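You operate a simulated robot arm through the tools that you are given. There is no shell and no other tool. Be economical: measure what you need, move in short steps, check, and stop when the job is done.

You are at the controls of a simulated robot arm. One attempt, no reset.

Task
Free the paddle, draw about 200 ml into the white-handled jug and stand it on the sample pad.
Fine: the orange paddle under DRAIN; slide its yellow catch back in; nothing spilt; the other jug stays. Set down upright: what you pick out.

The check looks at the end state, three seconds after you hand in, the way a careful person would. Anything else that was tipped, shoved, dropped, spilled or broken makes it a failure.

Robot
A 6-joint arm with a two-finger parallel gripper on a trunk, on a base that drives. Base frame: it is fixed to the floor where the robot stands at the start and does not move with it; the origin is under the middle of the robot, x ahead of it, y to its left, z up. Units: cm, degrees, N and s.
With the tool pointing down near the work surface it reaches from about 10 to 70 cm from the robot's upright axis, wherever it stands. Its first joint turns from -166.0 to 166.0 degrees. Places, roughly: black knob marked rpm [90, 70, 140]; black knob marked tight free [70, 60, 90]; blue button marked prime filter [80, 40, 80]; green button marked drive start [90, 80, 130]; green lever marked supply [70, 50, 80]; grey cabinet with sight tube [70, 70, 80]; ledge under the drain [30, 70, 50]; orange paddle [30, 70, 80]; pad marked sample [100, 30, 90]; purple knob marked in degrees [110, 60, 140]; rack of glasses [60, 90, 140]; steel lever with yellow grip [90, 40, 120]; switch marked cooler [110, 50, 130]; switch marked heater [100, 60, 130]; switch marked stirrer [120, 50, 130]; white slider [40, 100, 120]. Payload 3.91 kg.
The TCP is the grasp point between the finger pads, 3 cm short of the fingertips. In the tool frame z runs along the fingers and y along their closing line. Largest opening 11 cm; finger width 2, thickness 1; the body of the gripper, 4.8 by 11.2 cm, starts 5.5 cm behind the TCP.
Orientation is that of the tool frame in the base frame, as a unit quaternion [w, x, y, z]. With the fingers straight down and closing along the base's y, the tool's x points along the base's -x, its y along +y and its z along -z.

Tools
- The arm moves only by the tool move_arm. Its argument "moves" is one flat list of numbers, 6 for each row, row after row: the shift along the tool's x, y, z in cm, then the turn, a rotation vector about the tool's x, y, z in degrees. In form: [tx, ty, tz, rx, ry, rz, tx, ty, tz, rx, ry, rz, ...]. A call has 1 to 20 rows; each row shifts and turns the commanded pose from where the row before left it, along the tool's axes as they then stand. "grip" is the gripper command, from -1 (fully open) to 1 (shut), values between in proportion, set as the call begins (left out, the last holds). Each row takes 0.2 s and may step no farther than 5 cm and 8.6 degrees from the row before; otherwise, or with a gripper value out of range, the whole call is refused. A pose out of reach is approached as far as the arm can. The call stops where the force on the tool passes 40 N (or 10 N more than at its start, if that is more) or the arm is blocked; 0.2 s more then pass. Each finger travels about 4.5 cm/s and halts on what it meets, pressing with about 27 N; the grip force reading is that of the motor and also rises with nothing between the fingers. The clock runs only during rows and for 0.2 s after the last one: add rows that do not move to give the fingers time. The reply holds the time, the measured pose of the TCP, the force on the tool along the base axes, the opening and the grip force, in the units named above and with some noise, with the torque about the TCP (base axes, N m) and any sound that the robot's microphone picked up.
- Cameras (640 x 400 px; columns grow to the right, rows downward): "scene" is now at [0.66, 17.91, 129.21]; the picture's right is [0.35, -0.94, 0.00], its down [-0.78, -0.29, -0.56] and it looks along [0.52, 0.19, -0.83] (base axes); focal length 277 px, centre (320, 200). "wrist" rides on the gripper at [7.1, 2.2, -10.7] in the tool frame; the picture's right is [-0.29, 0.96, 0.00], its down [-0.76, -0.23, -0.61] and it looks along [-0.58, -0.18, 0.79] (tool axes); focal length 243 px, centre (320, 200). There is no depth. A picture from a camera that has moved, and an enlarged one, comes with that camera's place and axes in the base frame and with its lens.
- capture(camera): a new picture of that camera. The clock stands still meanwhile.
- slide_trunk(by): slides the trunk up (or, below 0, down) by that many cm; the arm and the scene camera ride with it, the base frame stays. It gives what a move gives, with no picture.
- roll_base(legs): drives the robot by 1 to 6 legs, each [ahead, left, turn to the left] in cm, cm and degrees, along the robot's own axes; the way and the turn of a leg run together, so that a leg with both is an arc; at most 150 cm and 180 degrees a leg. The arm and the cameras ride along, it lands a little off, and it stops where it bumps. It gives what a move gives.
- head_to(pan, tilt): turns the head with the scene camera to pan (to the left, within 86 degrees either way) and tilt (down, from -29 to 69), counted from straight ahead of the robot. It gives what a move gives.
- close_up(camera, box): a new picture of the part [left, top, right, bottom] of that camera's present view, enlarged. The clock stands still meanwhile.
- hand_in(): hands the job in; it is judged then, once.

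Go step by step. Nothing tells you exact positions but the pictures and the camera data: compare them with the known pose of the tool, close in by small moves and look again before you grip or let go. The budget is 120 turns and 82 pictures, counting those below and the enlarged ones. Unless the task says otherwise, let go and move clear before handing in, and close with one line.

The tools are called after "Emit:" as a command line: name --argument value ..., lists and objects as JSON in quotes. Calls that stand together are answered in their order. move_arm: Moves the arm, as the interface text tells. Its arguments: {"type":"object","properties":{"moves":{"type":"array","items":{"type":"number"}},"grip":{"type":"number"}},"required":["moves"]} The other tools are called the same way: slide_trunk (by) slides the trunk up or down; roll_base (legs) drives the base; head_to (pan, tilt) turns the head that bears the scene camera; capture (camera) takes a picture; close_up (camera, box) takes an enlarged picture of a part of a camera's view; hand_in () hands the job in.

At the start:

```text
time: 0.0
eef_pos: [39.73, -9.4, 59.61]
tcp_rot: [0.0, 0.0, 1.0, -0.001]
ft_force: [-0.7, -0.6, 0.1]
wrist_torque: [-0.03, 0.0, -0.01]
width: 11.02
finger_force: 0.0
trunk travel left (down, up): [-27.5, 31.5]
robot x, y, heading: [0.25, -0.14, 0.1]
head pan, tilt: [20.4, 56.0]
```

scene: 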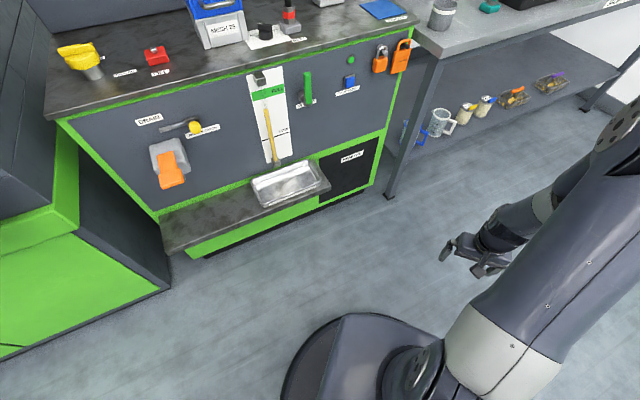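
wrist: 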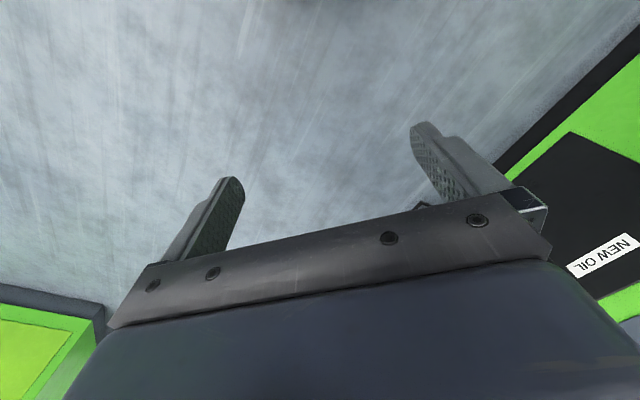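

I see the cabinet with DRAIN, an orange paddle with a yellow catch, a sight gauge, a drip tray on the ledge, and two jugs on a low shelf to the right. I'll enlarge the important parts first.

Emit:
close_up --camera "scene" --box '[120, 90, 340, 230]'

Emit:
close_up --camera "scene" --box '[380, 60, 580, 185]'

Emit:
head_to --pan 20 --tilt 25

Emit:
capture --camera "scene"

```text
2.86 times, centred on (230, 160) of scene
camera zoom: at [0.66, 17.91, 129.21], right [0.35, -0.94, 0.0], down [-0.78, -0.29, -0.56], along [0.52, 0.19, -0.83], focal length 792 px, centre (577, 314)
```

zoom: 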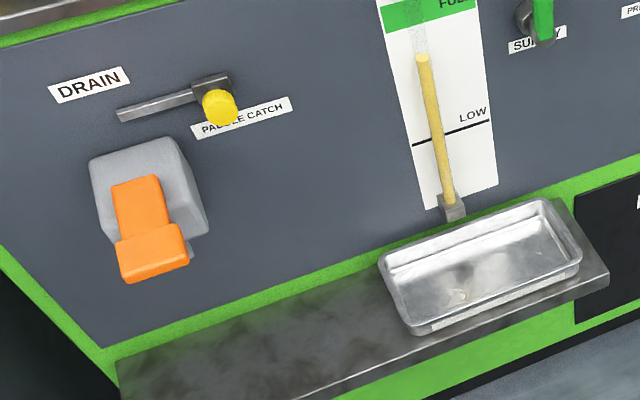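

```text
3.20 times, centred on (480, 122) of scene
camera zoom: at [0.66, 17.91, 129.21], right [0.35, -0.94, 0.0], down [-0.78, -0.29, -0.56], along [0.52, 0.19, -0.83], focal length 887 px, centre (-192, 448)
```

zoom: 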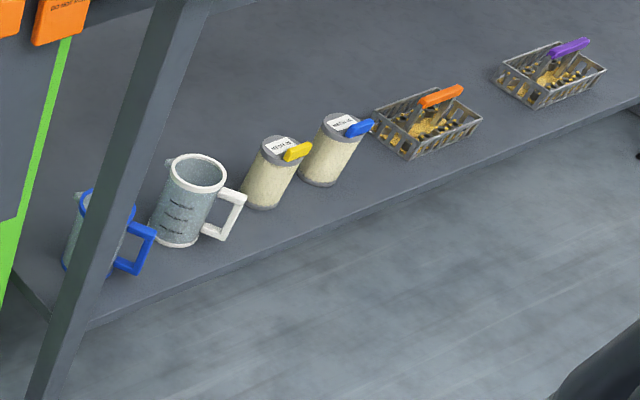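

```text
time: 1.0
eef_pos: [39.82, -9.44, 59.65]
tcp_rot: [0.0, 0.0, 1.0, 0.0]
ft_force: [0.1, 0.5, 0.0]
wrist_torque: [0.0, 0.03, 0.01]
width: 11.01
finger_force: 0.2
trunk travel left (down, up): [-27.5, 31.5]
robot x, y, heading: [-0.5, 0.39, 0.1]
head pan, tilt: [20.0, 25.0]
```

```text
77 pictures are left
camera scene: at [2.65, 18.59, 133.73], right [0.34, -0.94, 0.0], down [-0.4, -0.14, -0.91], along [0.85, 0.31, -0.42], focal length 277 px, centre (320, 200)
```

scene: 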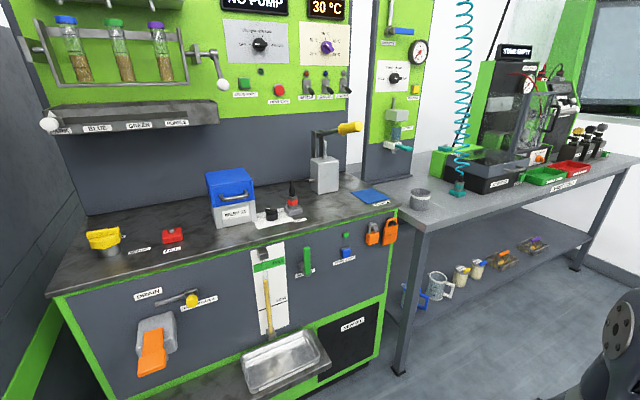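

The pad is blue, top right of the cabinet. The white-handled jug stands on the lower shelf (z≈30), around (121,-1), with its handle towards -y. I'll drive nearer to view it.

Emit:
roll_base --legs '[[60, -55, 0], [0, 0, 50]]'

Emit:
head_to --pan 0 --tilt 50

Emit:
capture --camera "scene"

```text
time: 7.6
eef_pos: [93.06, -30.64, 59.58]
tcp_rot: [0.0, -0.424, 0.906, 0.0]
ft_force: [0.0, 0.5, -0.4]
wrist_torque: [0.02, -0.02, 0.01]
width: 10.99
finger_force: 0.1
trunk travel left (down, up): [-27.5, 31.5]
robot x, y, heading: [60.45, -55.11, 50.2]
head pan, tilt: [20.0, 25.0]
```

```text
time: 8.5
eef_pos: [93.01, -30.57, 59.65]
tcp_rot: [0.001, -0.424, 0.906, 0.001]
ft_force: [0.0, 0.0, 1.0]
wrist_torque: [0.0, -0.02, 0.02]
width: 10.99
finger_force: 0.0
trunk travel left (down, up): [-27.5, 31.5]
robot x, y, heading: [60.08, -55.4, 50.2]
head pan, tilt: [0.0, 50.0]
```

```text
76 pictures are left
camera scene: at [49.76, -43.9, 129.99], right [0.77, -0.64, 0.0], down [-0.49, -0.59, -0.64], along [0.41, 0.49, -0.77], focal length 277 px, centre (320, 200)
```

scene: 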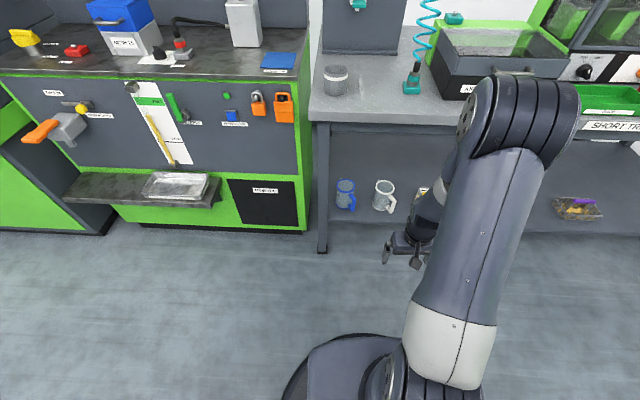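

Emit:
close_up --camera "scene" --box '[310, 150, 470, 250]'

Emit:
close_up --camera "scene" --box '[0, 60, 240, 210]'

```text
4.00 times, centred on (390, 200) of scene
camera zoom: at [49.76, -43.9, 129.99], right [0.77, -0.64, 0.0], down [-0.49, -0.59, -0.64], along [0.41, 0.49, -0.77], focal length 1108 px, centre (40, 200)
```

zoom: 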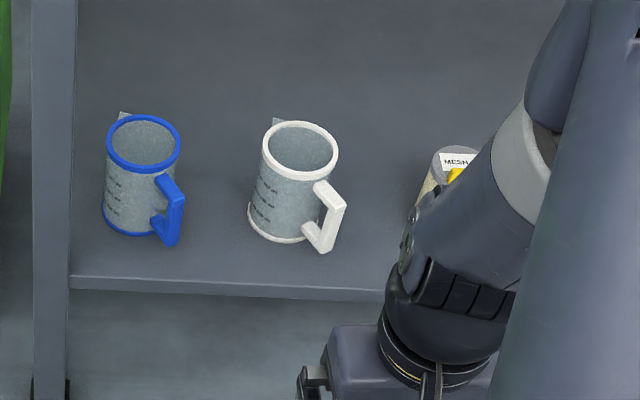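

```text
2.67 times, centred on (120, 135) of scene
camera zoom: at [49.76, -43.9, 129.99], right [0.77, -0.64, 0.0], down [-0.49, -0.59, -0.64], along [0.41, 0.49, -0.77], focal length 739 px, centre (853, 373)
```

zoom: 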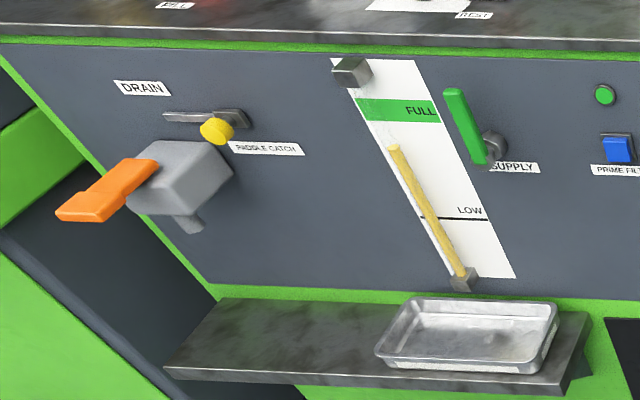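

The jug axis is at about (120.5,-1.6), it is about 14.5 cm tall and 7.8 cm wide, with the handle pointing to -y. I'll take it by the body with the handle between the fingers, so the tool must be level. I'll first roll the wrist so that the camera ends up on top.

Emit:
move_arm --moves '[0, 0, 0, 0, 0, 8.5, 0, 0, 0, 0, 0, 8.5, 0, 0, 0, 0, 0, 8.5, 0, 0, 0, 0, 0, 8.5, 0, 0, 0, 0, 0, 8.5, 0, 0, 0, 0, 0, 8.5, 0, 0, 0, 0, 0, 8.5, 0, 0, 0, 0, 0, 8.5, 0, 0, 0, 0, 0, 8.5, 0, 0, 0, 0, 0, 8.5, 0, 0, 0, 0, 0, 8.5, 0, 0, 0, 0, 0, 8.5, 0, 0, 0, 0, 0, 8.5, 0, 0, 0, 0, 0, 8.5, 0, 0, 0, 0, 0, 8.5, 0, 0, 0, 0, 0, 8.5, 0, 0, 0, 0, 0, 8.5, 0, 0, 0, 0, 0, 8.5, 0, 0, 0, 0, 0, 8.5, 0, 0, 0, 0, 0, 8.5]' --grip -1

```text
time: 12.7
eef_pos: [93.07, -30.65, 59.55]
tcp_rot: [0.0, 0.866, 0.499, 0.0]
ft_force: [0.3, 0.1, 0.4]
wrist_torque: [0.02, 0.0, 0.01]
width: 10.99
finger_force: 0.0
trunk travel left (down, up): [-27.5, 31.5]
robot x, y, heading: [60.29, -54.92, 49.8]
head pan, tilt: [0.0, 50.0]
```

Emit:
move_arm --moves '[0, 0, 0, 0, 8.2, 0, 0, 0, 0, 0, 8.2, 0, 0, 0, 0, 0, 8.2, 0, 0, 0, 0, 0, 8.2, 0, 0, 0, 0, 0, 8.2, 0, 0, 0, 0, 0, 8.2, 0, 0, 0, 0, 0, 8.2, 0, 0, 0, 0, 0, 8.2, 0, 0, 0, 0, 0, 8.2, 0, 0, 0, 0, 0, 8.2, 0, 0, 0, 0, 0, 8, 0]'

Emit:
capture --camera "scene"

```text
time: 15.1
eef_pos: [94.21, -30.24, 60.43]
tcp_rot: [-0.344, 0.618, 0.368, 0.604]
ft_force: [0.5, -0.4, -0.2]
wrist_torque: [-0.03, 0.03, -0.02]
width: 11.01
finger_force: 0.0
out of reach, approached as far as the arm can: row 3
trunk travel left (down, up): [-27.5, 31.5]
robot x, y, heading: [60.31, -55.25, 50.0]
head pan, tilt: [0.0, 50.0]
```

```text
73 pictures are left
camera scene: at [49.75, -43.91, 129.99], right [0.77, -0.64, 0.0], down [-0.49, -0.59, -0.64], along [0.41, 0.49, -0.77], focal length 277 px, centre (320, 200)
```

scene: 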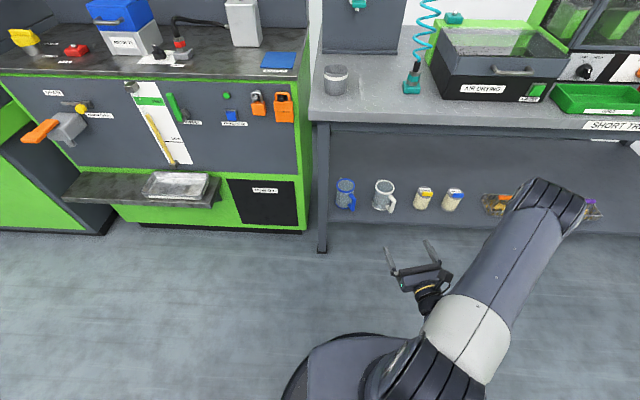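

The tool is now level with the camera on top, but the elbow sticks out to the right. I'll lower the trunk, drive right and back, and then extend the arm so the elbow comes in.

Emit:
slide_trunk --by -22

Emit:
roll_base --legs '[[11, -75, 0]]'

Emit:
move_arm --moves '[0, 0, 4, 0, 0, 0, 0, 0, 4, 0, 0, 0, 0, 0, 4, 0, 0, 0, 0, 0, 4, 0, 0, 0, 0, 0, 4, 0, 0, 0]'

Emit:
capture --camera "scene"

```text
time: 17.4
eef_pos: [94.18, -30.12, 38.14]
tcp_rot: [-0.345, 0.617, 0.37, 0.603]
ft_force: [-0.4, 0.1, -0.4]
wrist_torque: [0.02, 0.0, 0.01]
width: 11.01
finger_force: 0.0
trunk travel left (down, up): [-5.5, 53.5]
robot x, y, heading: [60.71, -55.39, 49.8]
head pan, tilt: [0.0, 50.0]
```

```text
time: 21.5
eef_pos: [159.07, -69.66, 38.01]
tcp_rot: [-0.347, 0.617, 0.371, 0.601]
ft_force: [-0.3, 0.6, -0.7]
wrist_torque: [-0.01, 0.04, 0.0]
width: 10.99
finger_force: 0.1
trunk travel left (down, up): [-5.5, 53.5]
robot x, y, heading: [125.37, -94.51, 50.5]
head pan, tilt: [0.0, 50.0]
```

```text
time: 22.7
eef_pos: [168.93, -52.21, 37.17]
tcp_rot: [-0.346, 0.618, 0.37, 0.601]
ft_force: [0.6, 0.5, -0.8]
wrist_torque: [0.0, -0.01, 0.05]
width: 10.97
finger_force: 0.0
trunk travel left (down, up): [-5.5, 53.5]
robot x, y, heading: [125.33, -94.85, 50.5]
head pan, tilt: [0.0, 50.0]
```

```text
72 pictures are left
camera scene: at [114.8, -83.71, 107.99], right [0.77, -0.64, 0.0], down [-0.49, -0.59, -0.64], along [0.41, 0.5, -0.77], focal length 277 px, centre (320, 200)
```

scene: 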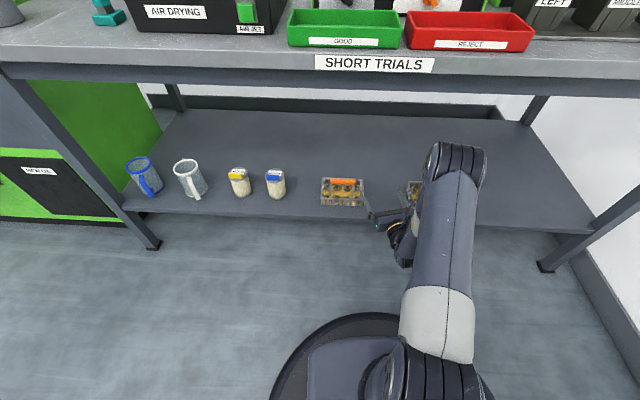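

The gripper tips are near the shelf edge, so I'll back off a little first, then turn left to face +y.

Emit:
roll_base --legs '[[-9, 0, 0], [0, 0, 36]]'

Emit:
head_to --pan 5 --tilt 42

Emit:
capture --camera "scene"

Emit:
capture --camera "wrist"

```text
time: 25.5
eef_pos: [129.57, -41.92, 37.18]
tcp_rot: [-0.516, 0.472, 0.544, 0.464]
ft_force: [-0.9, -0.1, -0.3]
wrist_torque: [0.0, 0.0, -0.02]
width: 10.99
finger_force: 0.1
trunk travel left (down, up): [-5.5, 53.5]
robot x, y, heading: [119.91, -101.78, 86.4]
head pan, tilt: [0.0, 50.0]
```

```text
time: 26.2
eef_pos: [129.65, -41.92, 37.2]
tcp_rot: [-0.517, 0.471, 0.544, 0.464]
ft_force: [0.4, 0.6, 1.0]
wrist_torque: [0.01, 0.0, -0.03]
width: 11.01
finger_force: 0.0
trunk travel left (down, up): [-5.5, 53.5]
robot x, y, heading: [119.82, -101.8, 86.6]
head pan, tilt: [5.0, 42.0]
```

```text
71 pictures are left
camera scene: at [103.91, -98.41, 109.1], right [1.0, 0.03, 0.0], down [0.02, -0.67, -0.74], along [-0.02, 0.74, -0.67], focal length 277 px, centre (320, 200)
```

scene: 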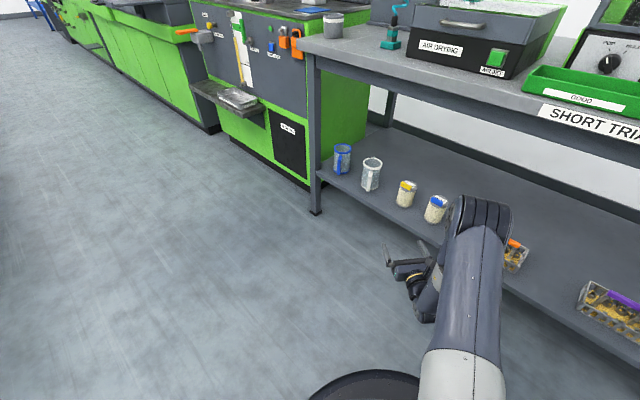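

```text
70 pictures are left
camera wrist: at [132.85, -51.92, 44.74], right [0.96, 0.11, -0.27], down [-0.14, -0.66, -0.74], along [-0.26, 0.75, -0.61], focal length 243 px, centre (320, 200)
```

wrist: 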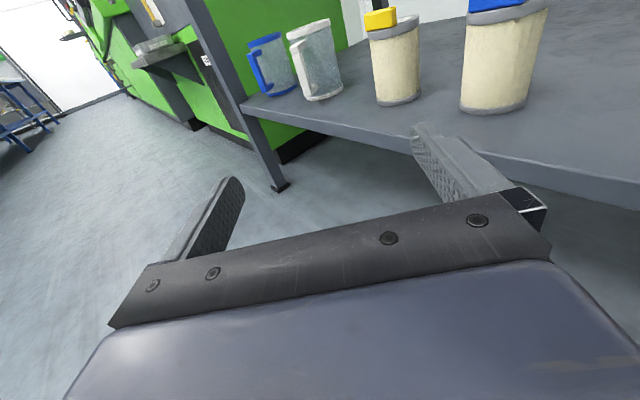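

Emit:
close_up --camera "wrist" --box '[230, 0, 430, 125]'

Emit:
close_up --camera "scene" --box '[310, 130, 470, 230]'

```text
3.20 times, centred on (330, 62) of wrist
camera zoom: at [132.85, -51.92, 44.74], right [0.96, 0.11, -0.27], down [-0.14, -0.66, -0.74], along [-0.26, 0.75, -0.61], focal length 776 px, centre (288, 640)
```

zoom: 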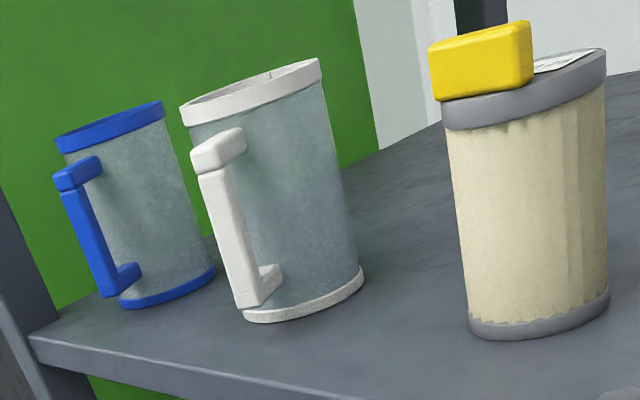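

```text
4.00 times, centred on (390, 180) of scene
camera zoom: at [103.91, -98.41, 109.1], right [1.0, 0.03, 0.0], down [0.02, -0.67, -0.74], along [-0.02, 0.74, -0.67], focal length 1108 px, centre (40, 280)
```

zoom: 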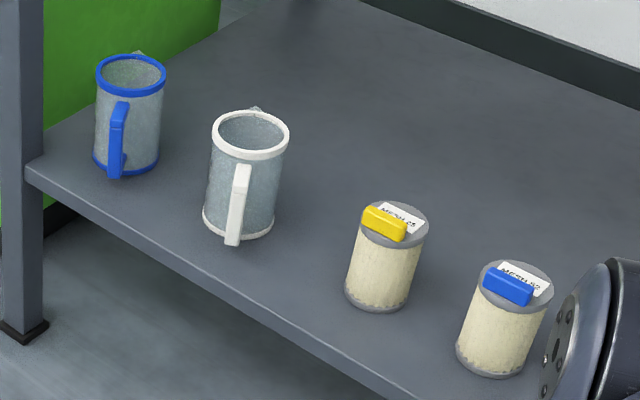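

I take the jug axis to be near (122.5,-1.5) with the handle heading about -100°. I'll turn the tool to about 83° heading, shift left onto that line and extend a bit.

Emit:
move_arm --moves '[0, -4, 0, -7, 0, 0, 0, -4, 0, -7, 0, 0, 0, -1, 0, 0, 2, 0, 0, 0, 4, 0, 0, 0, 0, 0, 4, 0, 0, 0, 0, 0, 4, 0, 0, 0]'

Emit:
capture --camera "wrist"

Emit:
capture --camera "scene"

```text
time: 27.6
eef_pos: [128.69, -30.94, 37.09]
tcp_rot: [-0.507, 0.482, 0.517, 0.493]
ft_force: [-0.2, 1.0, -0.2]
wrist_torque: [-0.01, 0.01, 0.01]
width: 11.01
finger_force: 0.2
out of reach, approached as far as the arm can: row 1, 2, 3, 4, 5, 6
trunk travel left (down, up): [-5.5, 53.5]
robot x, y, heading: [119.47, -101.57, 86.4]
head pan, tilt: [5.0, 42.0]
```

```text
67 pictures are left
camera wrist: at [131.17, -41.43, 44.3], right [0.96, 0.05, -0.27], down [-0.18, -0.62, -0.76], along [-0.2, 0.78, -0.59], focal length 243 px, centre (320, 200)
```

wrist: 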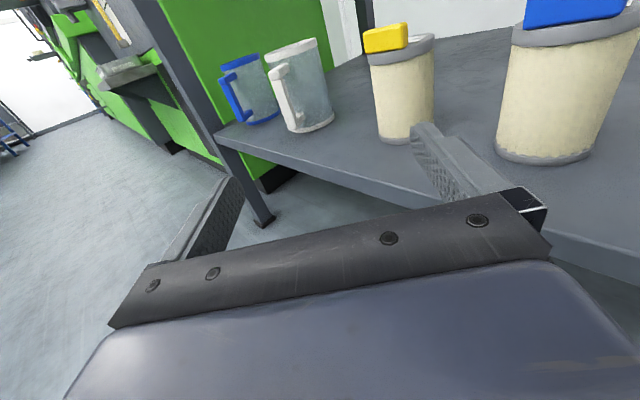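

```text
66 pictures are left
camera scene: at [103.9, -98.41, 109.11], right [1.0, 0.03, 0.0], down [0.02, -0.67, -0.74], along [-0.02, 0.74, -0.67], focal length 277 px, centre (320, 200)
```

scene: 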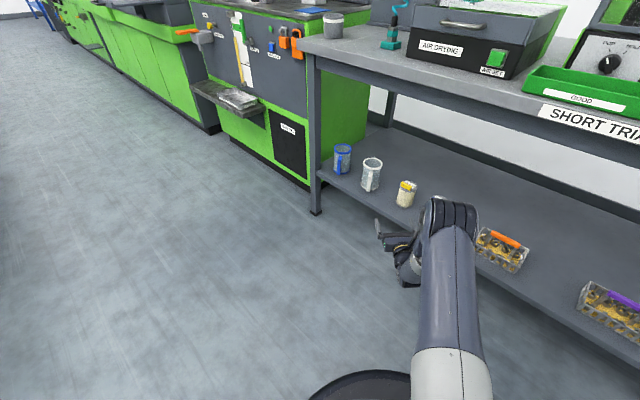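

The arm refused the sideways shift (joint limit), so I'll shift and turn with the base instead.

Emit:
roll_base --legs '[[9, 18, 0], [0, 0, -8]]'

Emit:
capture --camera "wrist"

Emit:
capture --camera "scene"

```text
time: 29.8
eef_pos: [120.86, -22.86, 37.25]
tcp_rot: [-0.471, 0.517, 0.482, 0.527]
ft_force: [0.0, 0.0, 0.2]
wrist_torque: [-0.02, -0.02, 0.0]
width: 11.0
finger_force: 0.2
trunk travel left (down, up): [-5.5, 53.5]
robot x, y, heading: [102.48, -91.59, 78.7]
head pan, tilt: [5.0, 42.0]
```

```text
65 pictures are left
camera wrist: at [121.79, -33.63, 44.29], right [0.96, -0.09, -0.27], down [-0.27, -0.59, -0.76], along [-0.09, 0.81, -0.59], focal length 243 px, centre (320, 200)
```

wrist: 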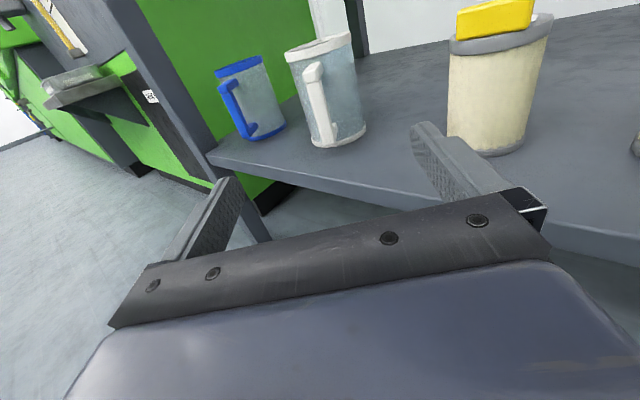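

```text
64 pictures are left
camera scene: at [86.88, -86.22, 109.11], right [0.99, -0.11, 0.0], down [-0.07, -0.67, -0.74], along [0.08, 0.74, -0.67], focal length 277 px, centre (320, 200)
```

scene: 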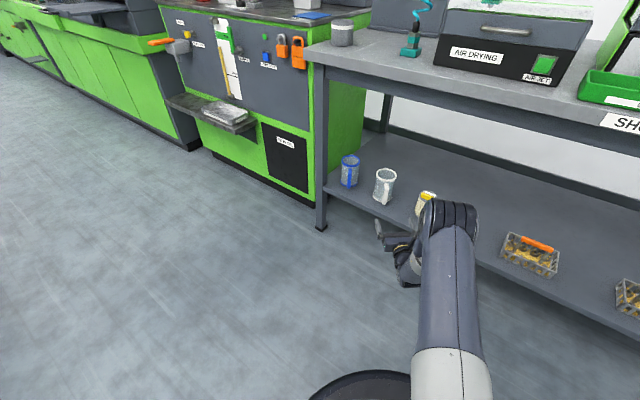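

Triangulating puts the jug axis at about (123.6,1.2), base z≈29.8, height about 11.5 cm. The tool line passes within 0.5 cm of it, so I'll creep forward with the base and look again.

Emit:
roll_base --legs '[[13, 1.0, 0]]'

Emit:
capture --camera "wrist"

Emit:
capture --camera "scene"

```text
time: 31.1
eef_pos: [122.36, -9.79, 37.14]
tcp_rot: [-0.472, 0.517, 0.483, 0.526]
ft_force: [-0.4, 1.2, -0.3]
wrist_torque: [-0.02, 0.0, -0.01]
width: 11.0
finger_force: 0.1
trunk travel left (down, up): [-5.5, 53.5]
robot x, y, heading: [103.5, -78.45, 78.6]
head pan, tilt: [5.0, 42.0]
```

```text
63 pictures are left
camera wrist: at [123.34, -20.62, 44.29], right [0.96, -0.09, -0.27], down [-0.27, -0.59, -0.76], along [-0.09, 0.81, -0.59], focal length 243 px, centre (320, 200)
```

wrist: 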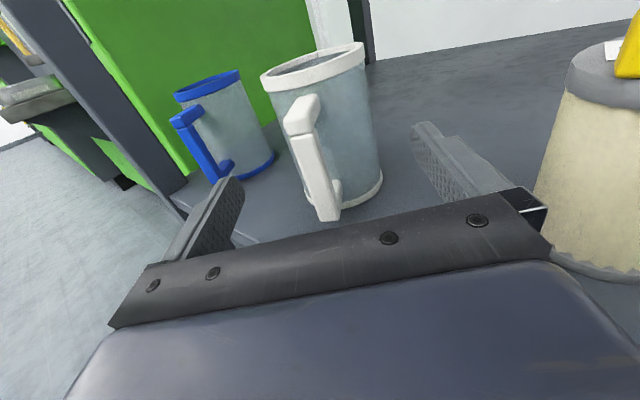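

```text
62 pictures are left
camera scene: at [88.47, -73.24, 109.11], right [0.99, -0.11, 0.0], down [-0.07, -0.67, -0.74], along [0.08, 0.74, -0.67], focal length 277 px, centre (320, 200)
```

scene: 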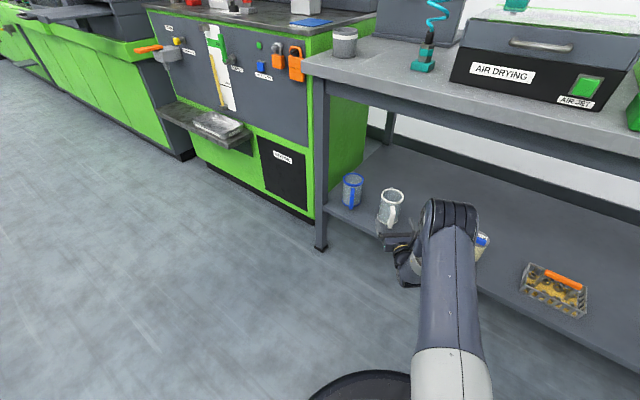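

Jug sits between the fingers, with the axis at about (123.8,0.4) and the neighbours clear. I'll go the last 8.5 cm with the base.

Emit:
roll_base --legs '[[8.5, 0.4, 0]]'

Emit:
capture --camera "wrist"

```text
time: 32.2
eef_pos: [123.68, -1.45, 37.11]
tcp_rot: [-0.472, 0.516, 0.483, 0.526]
ft_force: [0.5, -1.0, -0.4]
wrist_torque: [-0.01, 0.01, 0.0]
width: 11.0
finger_force: 0.0
trunk travel left (down, up): [-5.5, 53.5]
robot x, y, heading: [104.78, -70.46, 78.7]
head pan, tilt: [5.0, 42.0]
```

```text
61 pictures are left
camera wrist: at [124.63, -12.26, 44.29], right [0.96, -0.09, -0.27], down [-0.27, -0.59, -0.76], along [-0.09, 0.81, -0.59], focal length 243 px, centre (320, 200)
```

wrist: 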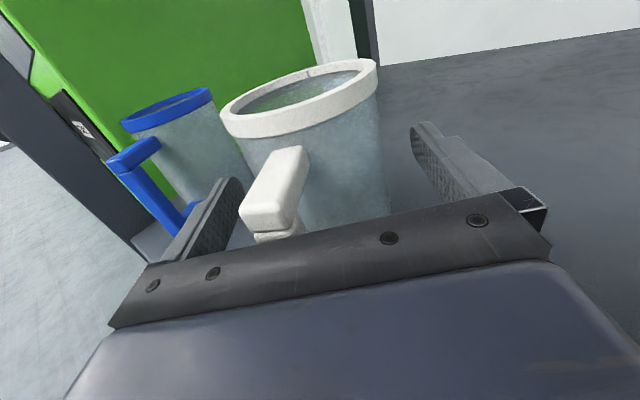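

The tips just about reach the jug's widest part. I'll advance a hair with the arm; the handle has about 1 cm to the palm.

Emit:
move_arm --moves '[0, 0, 0.4, 0, 0, 0, 0, 0, 0.4, 0, 0, 0]'

Emit:
close_up --camera "wrist" --box '[110, 40, 550, 315]'

```text
time: 32.8
eef_pos: [123.61, -0.59, 37.2]
tcp_rot: [-0.472, 0.517, 0.482, 0.527]
ft_force: [-0.2, -0.3, -0.4]
wrist_torque: [0.0, -0.03, 0.0]
width: 10.99
finger_force: 0.0
trunk travel left (down, up): [-5.5, 53.5]
robot x, y, heading: [104.62, -70.51, 78.3]
head pan, tilt: [5.0, 42.0]
```

```text
1.45 times, centred on (330, 178) of wrist
camera zoom: at [124.71, -11.46, 44.31], right [0.96, -0.08, -0.27], down [-0.27, -0.59, -0.76], along [-0.09, 0.81, -0.59], focal length 353 px, centre (306, 233)
```

zoom: 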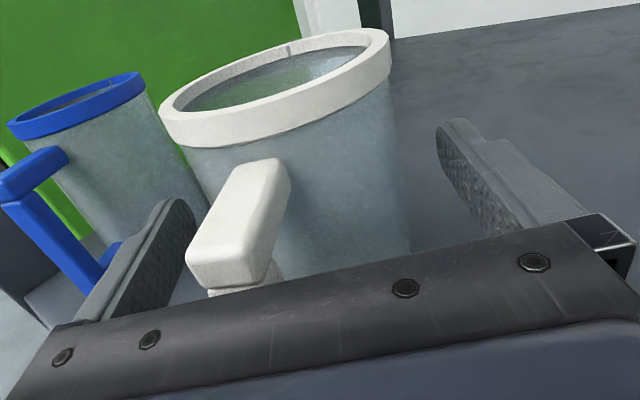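

Emit:
move_arm --moves '[0, 0, 0, 0, 0, 0, 0, 0, 0, 0, 0, 0, 0, 0, 0, 0, 0, 0, 0, 0, 0, 0, 0, 0, 0, 0, 0, 0, 0, 0, 0, 0, 0, 0, 0, 0]' --grip 1

Emit:
capture --camera "wrist"

```text
time: 34.2
eef_pos: [123.74, -0.7, 37.18]
tcp_rot: [-0.472, 0.517, 0.483, 0.527]
ft_force: [-0.8, 0.7, 0.9]
wrist_torque: [0.03, 0.06, 0.01]
width: 7.77
finger_force: 26.4
trunk travel left (down, up): [-5.5, 53.5]
robot x, y, heading: [104.82, -70.55, 78.3]
head pan, tilt: [5.0, 42.0]
```

```text
59 pictures are left
camera wrist: at [124.72, -11.46, 44.31], right [0.96, -0.08, -0.27], down [-0.27, -0.59, -0.76], along [-0.09, 0.81, -0.59], focal length 243 px, centre (320, 200)
```

wrist: 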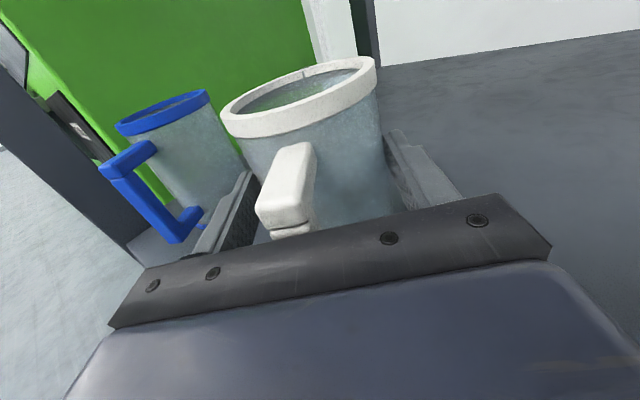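

Gripped at 7.8 cm. I'll lift slightly with the trunk and check that it stays level.

Emit:
slide_trunk --by 4

Emit:
capture --camera "wrist"

```text
time: 35.0
eef_pos: [123.6, -0.67, 41.23]
tcp_rot: [-0.471, 0.517, 0.483, 0.527]
ft_force: [0.1, 0.5, -1.5]
wrist_torque: [0.01, 0.0, 0.03]
width: 7.78
finger_force: 26.4
trunk travel left (down, up): [-9.5, 49.5]
robot x, y, heading: [105.22, -70.29, 78.4]
head pan, tilt: [5.0, 42.0]
```

```text
58 pictures are left
camera wrist: at [124.72, -11.47, 48.3], right [0.96, -0.08, -0.27], down [-0.27, -0.59, -0.76], along [-0.09, 0.81, -0.59], focal length 243 px, centre (320, 200)
```

wrist: 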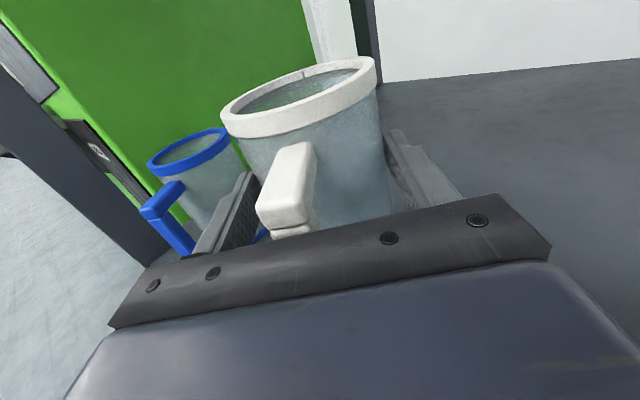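

The jug is held firmly. I'll back out, turn to face the cabinet, and drive left to a spot in front of the drain.

Emit:
roll_base --legs '[[-40, -3.5, 0], [0, 0, -28], [-7, 80, 0], [-7, 80, 0]]'

Emit:
slide_trunk --by 18

Emit:
head_to --pan 5 --tilt 32

Emit:
capture --camera "scene"

```text
time: 46.7
eef_pos: [18.29, 33.23, 41.11]
tcp_rot: [-0.331, 0.617, 0.345, 0.625]
ft_force: [0.4, 1.0, -0.4]
wrist_torque: [-0.01, 0.02, -0.02]
width: 7.69
finger_force: 27.4
trunk travel left (down, up): [-9.5, 49.5]
robot x, y, heading: [-30.87, -19.51, 50.6]
head pan, tilt: [5.0, 42.0]
```

```text
time: 48.7
eef_pos: [18.33, 33.26, 59.15]
tcp_rot: [-0.331, 0.618, 0.345, 0.624]
ft_force: [0.6, -0.2, -1.1]
wrist_torque: [0.0, 0.0, 0.0]
width: 7.68
finger_force: 26.9
trunk travel left (down, up): [-27.5, 31.5]
robot x, y, heading: [-30.87, -19.72, 50.6]
head pan, tilt: [5.0, 42.0]
```

```text
time: 49.4
eef_pos: [18.28, 33.12, 59.07]
tcp_rot: [-0.33, 0.618, 0.345, 0.625]
ft_force: [0.1, 0.0, -1.1]
wrist_torque: [-0.04, -0.01, 0.0]
width: 7.68
finger_force: 27.2
trunk travel left (down, up): [-27.5, 31.5]
robot x, y, heading: [-31.17, -19.85, 51.1]
head pan, tilt: [5.0, 32.0]
```

```text
57 pictures are left
camera scene: at [-41.41, -7.08, 132.62], right [0.83, -0.56, 0.0], down [-0.3, -0.44, -0.85], along [0.48, 0.7, -0.53], focal length 277 px, centre (320, 200)
```

scene: 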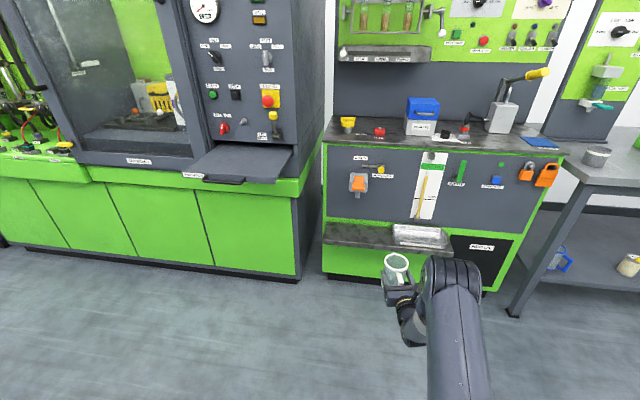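

Emit:
close_up --camera "scene" --box '[320, 140, 480, 240]'

Emit:
capture --camera "wrist"

```text
4.00 times, centred on (400, 190) of scene
camera zoom: at [-41.41, -7.08, 132.62], right [0.83, -0.56, 0.0], down [-0.3, -0.44, -0.85], along [0.48, 0.7, -0.53], focal length 1108 px, centre (0, 240)
```

zoom: 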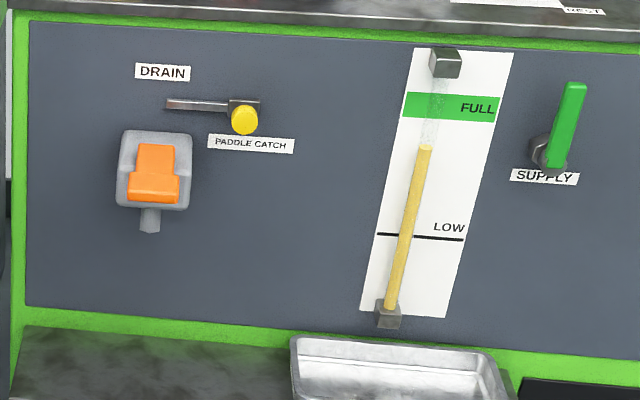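

```text
55 pictures are left
camera wrist: at [14.18, 23.23, 66.3], right [0.81, -0.52, -0.27], down [-0.51, -0.39, -0.76], along [0.29, 0.76, -0.59], focal length 243 px, centre (320, 200)
```

wrist: 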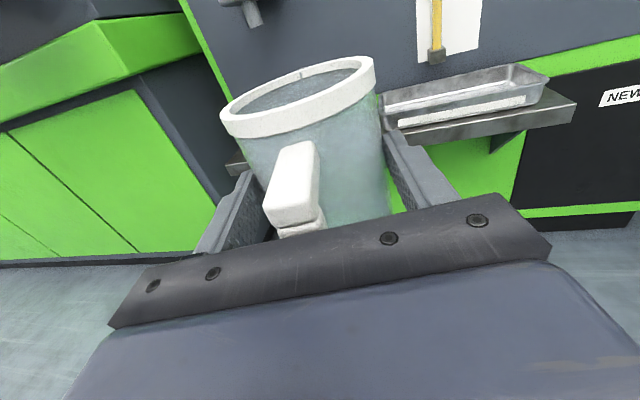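

Triangulated: spout tip about (32.1,70.6,67.8), ledge top about z 47, paddle tip (25,64,77), catch knob (41,67.5,80), wall normal heading about 46°. I'll approach the ledge with the jug.

Emit:
roll_base --legs '[[22, 12.8, 0]]'

Emit:
capture --camera "wrist"

Emit:
capture --camera "scene"

```text
time: 51.2
eef_pos: [22.36, 58.27, 59.15]
tcp_rot: [-0.332, 0.618, 0.344, 0.624]
ft_force: [0.9, -0.1, -1.4]
wrist_torque: [-0.01, -0.03, 0.03]
width: 7.7
finger_force: 26.8
trunk travel left (down, up): [-27.5, 31.5]
robot x, y, heading: [-26.81, 5.46, 50.9]
head pan, tilt: [5.0, 32.0]
```

```text
54 pictures are left
camera wrist: at [18.15, 48.25, 66.3], right [0.81, -0.52, -0.27], down [-0.51, -0.39, -0.76], along [0.29, 0.76, -0.59], focal length 243 px, centre (320, 200)
```

wrist: 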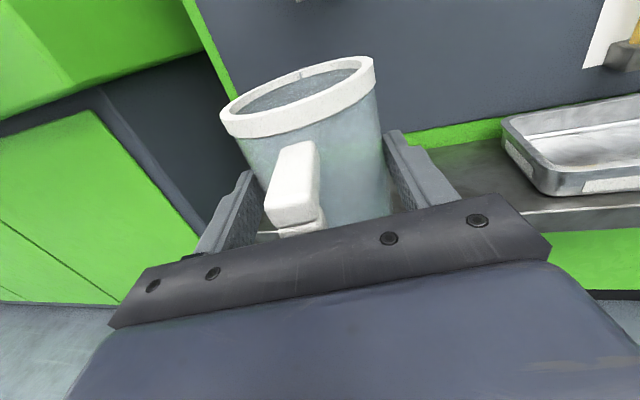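

```text
53 pictures are left
camera scene: at [-37.47, 18.0, 132.62], right [0.83, -0.56, 0.0], down [-0.3, -0.44, -0.85], along [0.48, 0.7, -0.53], focal length 277 px, centre (320, 200)
```

scene: 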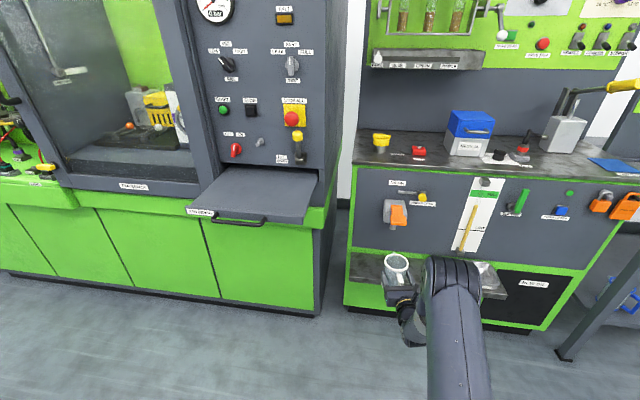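

Emit:
close_up --camera "scene" --box '[340, 170, 500, 310]'

```text
2.86 times, centred on (420, 240) of scene
camera zoom: at [-37.47, 18.0, 132.62], right [0.83, -0.56, 0.0], down [-0.3, -0.44, -0.85], along [0.48, 0.7, -0.53], focal length 792 px, centre (34, 86)
```

zoom: 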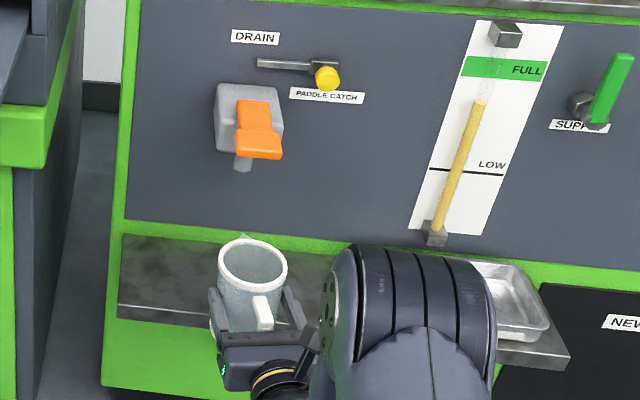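

Spout estimate confirmed. Final approach over the ledge.

Emit:
roll_base --legs '[[13.4, 0, 0]]'

Emit:
close_up --camera "scene" --box '[340, 170, 500, 310]'

Emit:
capture --camera "wrist"

```text
time: 52.5
eef_pos: [30.92, 68.76, 59.13]
tcp_rot: [-0.331, 0.618, 0.345, 0.625]
ft_force: [-0.5, 0.5, -0.7]
wrist_torque: [0.0, 0.0, -0.02]
width: 7.66
finger_force: 26.7
trunk travel left (down, up): [-27.5, 31.5]
robot x, y, heading: [-18.39, 15.42, 50.7]
head pan, tilt: [5.0, 32.0]
```

```text
2.86 times, centred on (420, 240) of scene
camera zoom: at [-28.94, 28.41, 132.62], right [0.83, -0.56, 0.0], down [-0.3, -0.44, -0.85], along [0.48, 0.7, -0.53], focal length 792 px, centre (34, 86)
```

zoom: 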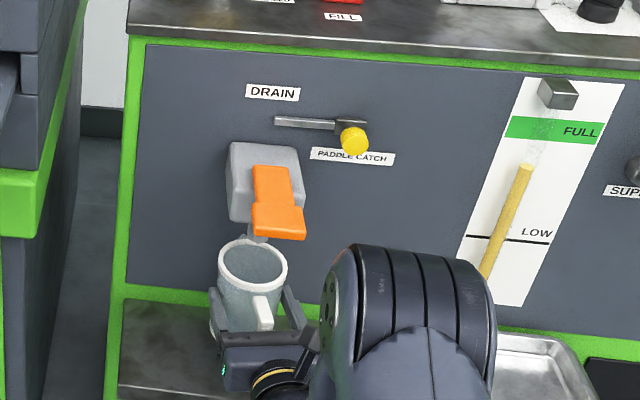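

```text
50 pictures are left
camera wrist: at [26.67, 58.68, 66.3], right [0.81, -0.52, -0.27], down [-0.51, -0.39, -0.76], along [0.29, 0.76, -0.59], focal length 243 px, centre (320, 200)
```

wrist: 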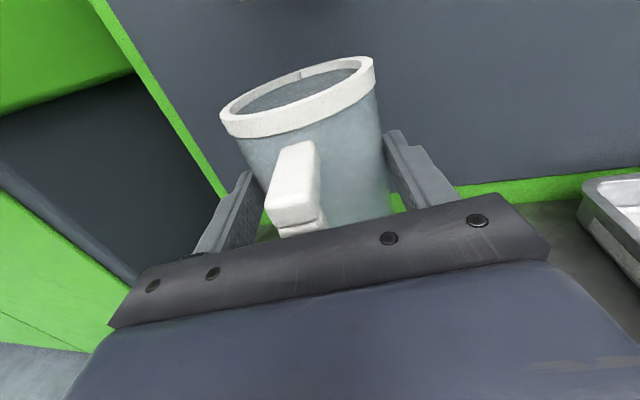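

The jug is under the spout in plan. Now lowering onto the ledge.

Emit:
slide_trunk --by -3.2

Emit:
move_arm --moves '[-0.5, 0, 0, 0, 0, 0]'

Emit:
close_up --camera "scene" --box '[350, 230, 450, 310]'

```text
time: 53.3
eef_pos: [30.87, 68.78, 55.97]
tcp_rot: [-0.331, 0.618, 0.345, 0.624]
ft_force: [0.1, -0.4, -0.7]
wrist_torque: [0.0, -0.02, 0.02]
width: 7.68
finger_force: 26.7
trunk travel left (down, up): [-24.3, 34.7]
robot x, y, heading: [-18.37, 15.6, 50.7]
head pan, tilt: [5.0, 32.0]
```

```text
time: 53.7
eef_pos: [30.93, 68.75, 55.38]
tcp_rot: [-0.331, 0.618, 0.344, 0.624]
ft_force: [-0.3, -0.2, -1.1]
wrist_torque: [-0.03, 0.01, 0.05]
width: 7.63
finger_force: 27.1
trunk travel left (down, up): [-24.3, 34.7]
robot x, y, heading: [-18.05, 15.5, 50.6]
head pan, tilt: [5.0, 32.0]
```

```text
5.00 times, centred on (400, 270) of scene
camera zoom: at [-28.94, 28.42, 129.42], right [0.83, -0.56, 0.0], down [-0.3, -0.44, -0.85], along [0.48, 0.7, -0.53], focal length 1385 px, centre (-80, -150)
```

zoom: 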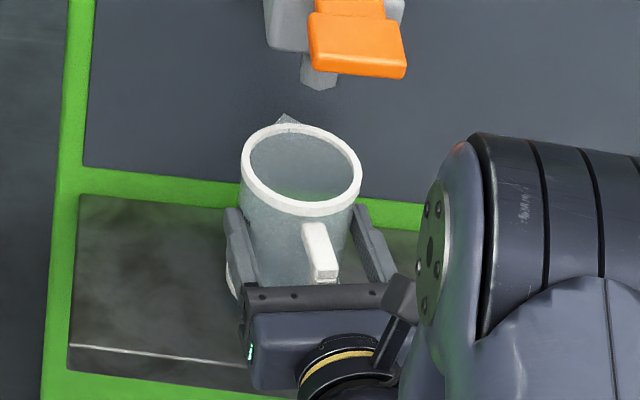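

Emit:
move_arm --moves '[-0.3, 0, 0, 0, 0, 0, -0.3, 0, 0, 0, 0, 0]'

Emit:
move_arm --moves '[-0.3, 0, 0, 0, 0, 0]'

Emit:
move_arm --moves '[-0.2, 0, 0, 0, 0, 0]'

```text
time: 54.3
eef_pos: [30.82, 68.7, 54.8]
tcp_rot: [-0.332, 0.618, 0.345, 0.624]
ft_force: [-0.7, -0.6, -0.6]
wrist_torque: [0.01, 0.02, 0.01]
width: 7.65
finger_force: 27.7
trunk travel left (down, up): [-24.3, 34.7]
robot x, y, heading: [-18.27, 15.84, 50.7]
head pan, tilt: [5.0, 32.0]
```

```text
time: 54.7
eef_pos: [30.89, 68.66, 54.53]
tcp_rot: [-0.332, 0.618, 0.344, 0.624]
ft_force: [-0.1, -0.9, -0.8]
wrist_torque: [0.01, -0.01, 0.01]
width: 7.67
finger_force: 27.0
trunk travel left (down, up): [-24.3, 34.7]
robot x, y, heading: [-18.42, 15.7, 50.8]
head pan, tilt: [5.0, 32.0]
```

```text
time: 55.1
eef_pos: [30.92, 68.71, 54.25]
tcp_rot: [-0.331, 0.618, 0.344, 0.625]
ft_force: [-0.6, 0.4, -1.4]
wrist_torque: [0.01, 0.01, 0.02]
width: 7.69
finger_force: 27.2
trunk travel left (down, up): [-24.3, 34.7]
robot x, y, heading: [-18.37, 15.76, 50.9]
head pan, tilt: [5.0, 32.0]
```

Emit:
move_arm --moves '[-0.3, 0, 0, 0, 0, 0]'

Emit:
move_arm --moves '[-0.3, 0, 0, 0, 0, 0]'

Emit:
close_up --camera "scene" --box '[350, 230, 450, 310]'

```text
time: 55.5
eef_pos: [30.88, 68.69, 54.28]
tcp_rot: [-0.333, 0.617, 0.345, 0.625]
ft_force: [-0.8, 0.2, 3.4]
wrist_torque: [0.1, 0.13, 0.06]
width: 7.68
finger_force: 27.1
trunk travel left (down, up): [-24.3, 34.7]
robot x, y, heading: [-18.42, 15.41, 50.8]
head pan, tilt: [5.0, 32.0]
```

```text
time: 55.9
eef_pos: [30.95, 68.72, 54.14]
tcp_rot: [-0.333, 0.615, 0.343, 0.626]
ft_force: [-0.3, -1.7, 16.1]
wrist_torque: [0.3, 0.34, 0.03]
width: 7.68
finger_force: 27.4
trunk travel left (down, up): [-24.3, 34.7]
robot x, y, heading: [-18.46, 15.82, 50.6]
head pan, tilt: [5.0, 32.0]
```

```text
5.00 times, centred on (400, 270) of scene
camera zoom: at [-29.03, 28.31, 129.46], right [0.83, -0.56, 0.0], down [-0.3, -0.44, -0.85], along [0.48, 0.7, -0.53], focal length 1385 px, centre (-80, -150)
```

zoom: 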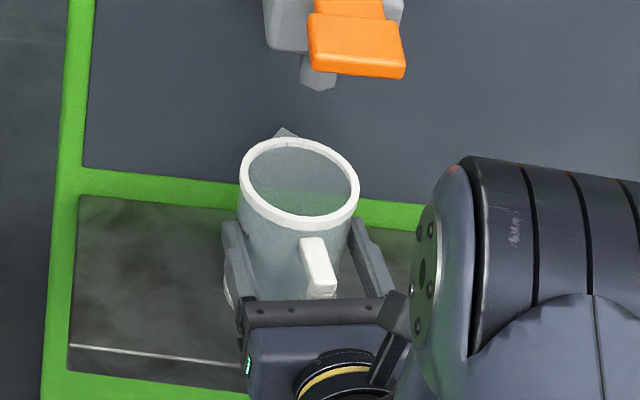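

Contact at TCP z 54.2 (ledge at 46.9). I'll relieve the press, then open.

Emit:
move_arm --moves '[0.35, 0, 0, 0, 0, 0, 0, 0, 0, 0, 0, 0]'

Emit:
move_arm --moves '[0, 0, 0, 0, 0, 0, 0, 0, 0, 0, 0, 0, 0, 0, 0, 0, 0, 0, 0, 0, 0, 0, 0, 0]' --grip -1

Emit:
capture --camera "wrist"

```text
time: 56.5
eef_pos: [30.91, 68.56, 54.23]
tcp_rot: [-0.33, 0.618, 0.344, 0.625]
ft_force: [2.9, 0.7, 6.1]
wrist_torque: [0.36, -0.07, -0.12]
width: 7.67
finger_force: 27.1
trunk travel left (down, up): [-24.3, 34.7]
robot x, y, heading: [-18.24, 15.97, 50.7]
head pan, tilt: [5.0, 32.0]
```

```text
time: 57.5
eef_pos: [30.79, 68.6, 54.1]
tcp_rot: [-0.332, 0.618, 0.344, 0.624]
ft_force: [-0.2, -0.5, 0.6]
wrist_torque: [0.0, 0.01, -0.02]
width: 11.0
finger_force: 0.0
trunk travel left (down, up): [-24.3, 34.7]
robot x, y, heading: [-17.98, 15.63, 50.7]
head pan, tilt: [5.0, 32.0]
```

```text
47 pictures are left
camera wrist: at [26.68, 58.66, 61.28], right [0.81, -0.52, -0.27], down [-0.51, -0.39, -0.76], along [0.29, 0.76, -0.59], focal length 243 px, centre (320, 200)
```

wrist: 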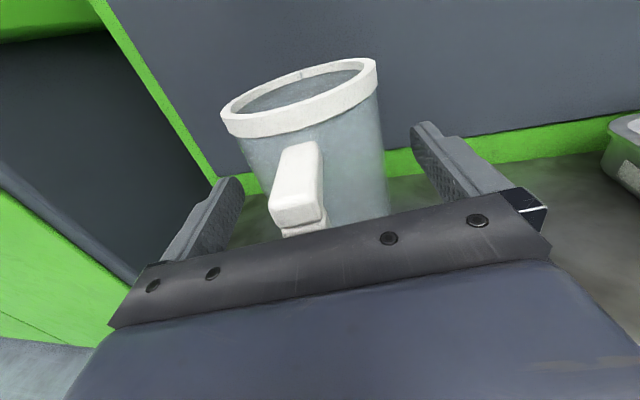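

Jug stands under the spout. I'll back off and raise to look at the catch and paddle closely.

Emit:
roll_base --legs '[[-22, -2.4, 0]]'

Emit:
slide_trunk --by 26

Emit:
capture --camera "wrist"

Emit:
close_up --camera "scene" --box '[340, 180, 460, 290]'

```text
time: 59.2
eef_pos: [18.86, 50.25, 54.16]
tcp_rot: [-0.331, 0.618, 0.344, 0.625]
ft_force: [-0.4, -0.1, -0.5]
wrist_torque: [0.01, -0.02, -0.01]
width: 10.98
finger_force: 0.0
trunk travel left (down, up): [-24.3, 34.7]
robot x, y, heading: [-30.1, -2.27, 50.5]
head pan, tilt: [5.0, 32.0]
```

```text
time: 61.9
eef_pos: [18.99, 50.19, 80.14]
tcp_rot: [-0.331, 0.618, 0.344, 0.625]
ft_force: [0.1, 0.1, 0.6]
wrist_torque: [-0.04, 0.01, 0.0]
width: 10.98
finger_force: 0.1
trunk travel left (down, up): [-50.3, 8.7]
robot x, y, heading: [-30.44, -2.62, 50.7]
head pan, tilt: [5.0, 32.0]
```

```text
46 pictures are left
camera wrist: at [14.72, 40.24, 87.28], right [0.81, -0.52, -0.27], down [-0.51, -0.39, -0.76], along [0.29, 0.76, -0.59], focal length 243 px, centre (320, 200)
```

wrist: 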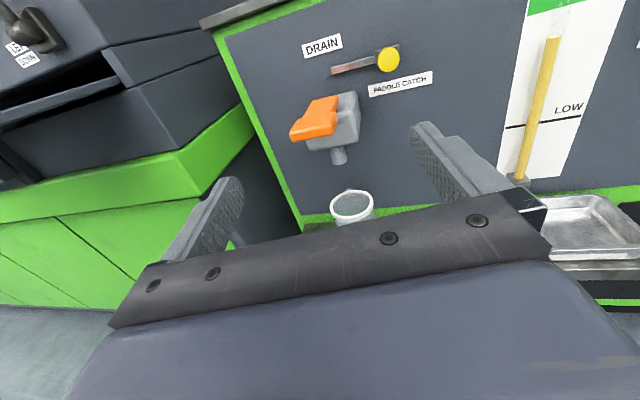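

```text
3.64 times, centred on (400, 235) of scene
camera zoom: at [-40.93, 10.04, 155.42], right [0.83, -0.56, 0.0], down [-0.3, -0.44, -0.85], along [0.48, 0.7, -0.53], focal length 1008 px, centre (29, 73)
```

zoom: 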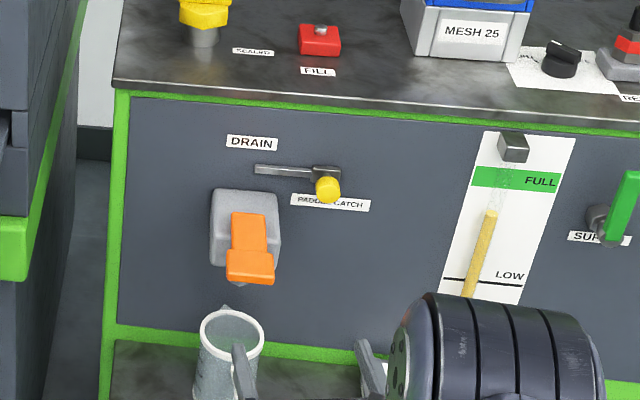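

Emit:
close_up --camera "wrist" --box '[280, 20, 450, 220]'

```text
2.00 times, centred on (365, 120) of wrist
camera zoom: at [14.72, 40.24, 87.28], right [0.81, -0.52, -0.27], down [-0.51, -0.39, -0.76], along [0.29, 0.76, -0.59], focal length 485 px, centre (230, 360)
```

zoom: 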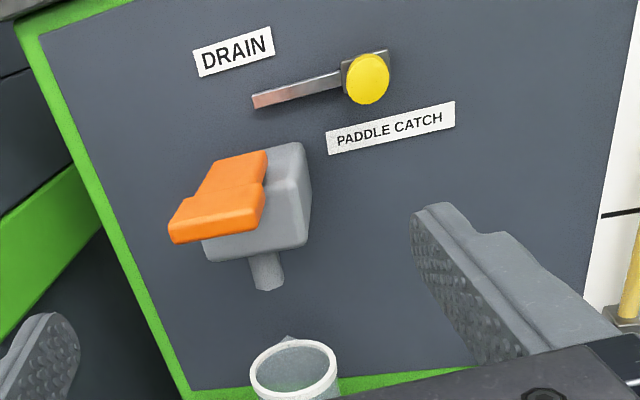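

The catch knob sits at (41.3,67.5,79.8), on the right end of a horizontal rail. I'll face it squarely (tool heading about 46°, pitched down about 15°), with the fingers half open, and take hold of the knob to feel which way it slides.

Emit:
roll_base --legs '[[0, 0, -11.3]]'

Emit:
move_arm --moves '[0, 0, 0, 0, -7.5, 0, 0, 0, 0, 0, -7.5, 0, 0, 0, 0, 0, 0, 0]' --grip 0

```text
time: 63.0
eef_pos: [28.32, 39.61, 80.18]
tcp_rot: [-0.267, 0.649, 0.28, 0.655]
ft_force: [0.1, -0.1, 0.7]
wrist_torque: [0.04, -0.01, -0.01]
width: 11.0
finger_force: 0.0
trunk travel left (down, up): [-50.3, 8.7]
robot x, y, heading: [-30.69, -2.58, 39.3]
head pan, tilt: [5.0, 32.0]
```

```text
time: 63.8
eef_pos: [28.34, 39.54, 80.13]
tcp_rot: [-0.229, 0.729, 0.315, 0.563]
ft_force: [-0.3, -0.2, 0.3]
wrist_torque: [0.01, -0.01, 0.01]
width: 5.48
finger_force: 0.1
trunk travel left (down, up): [-50.3, 8.7]
robot x, y, heading: [-30.31, -2.79, 39.1]
head pan, tilt: [5.0, 32.0]
```

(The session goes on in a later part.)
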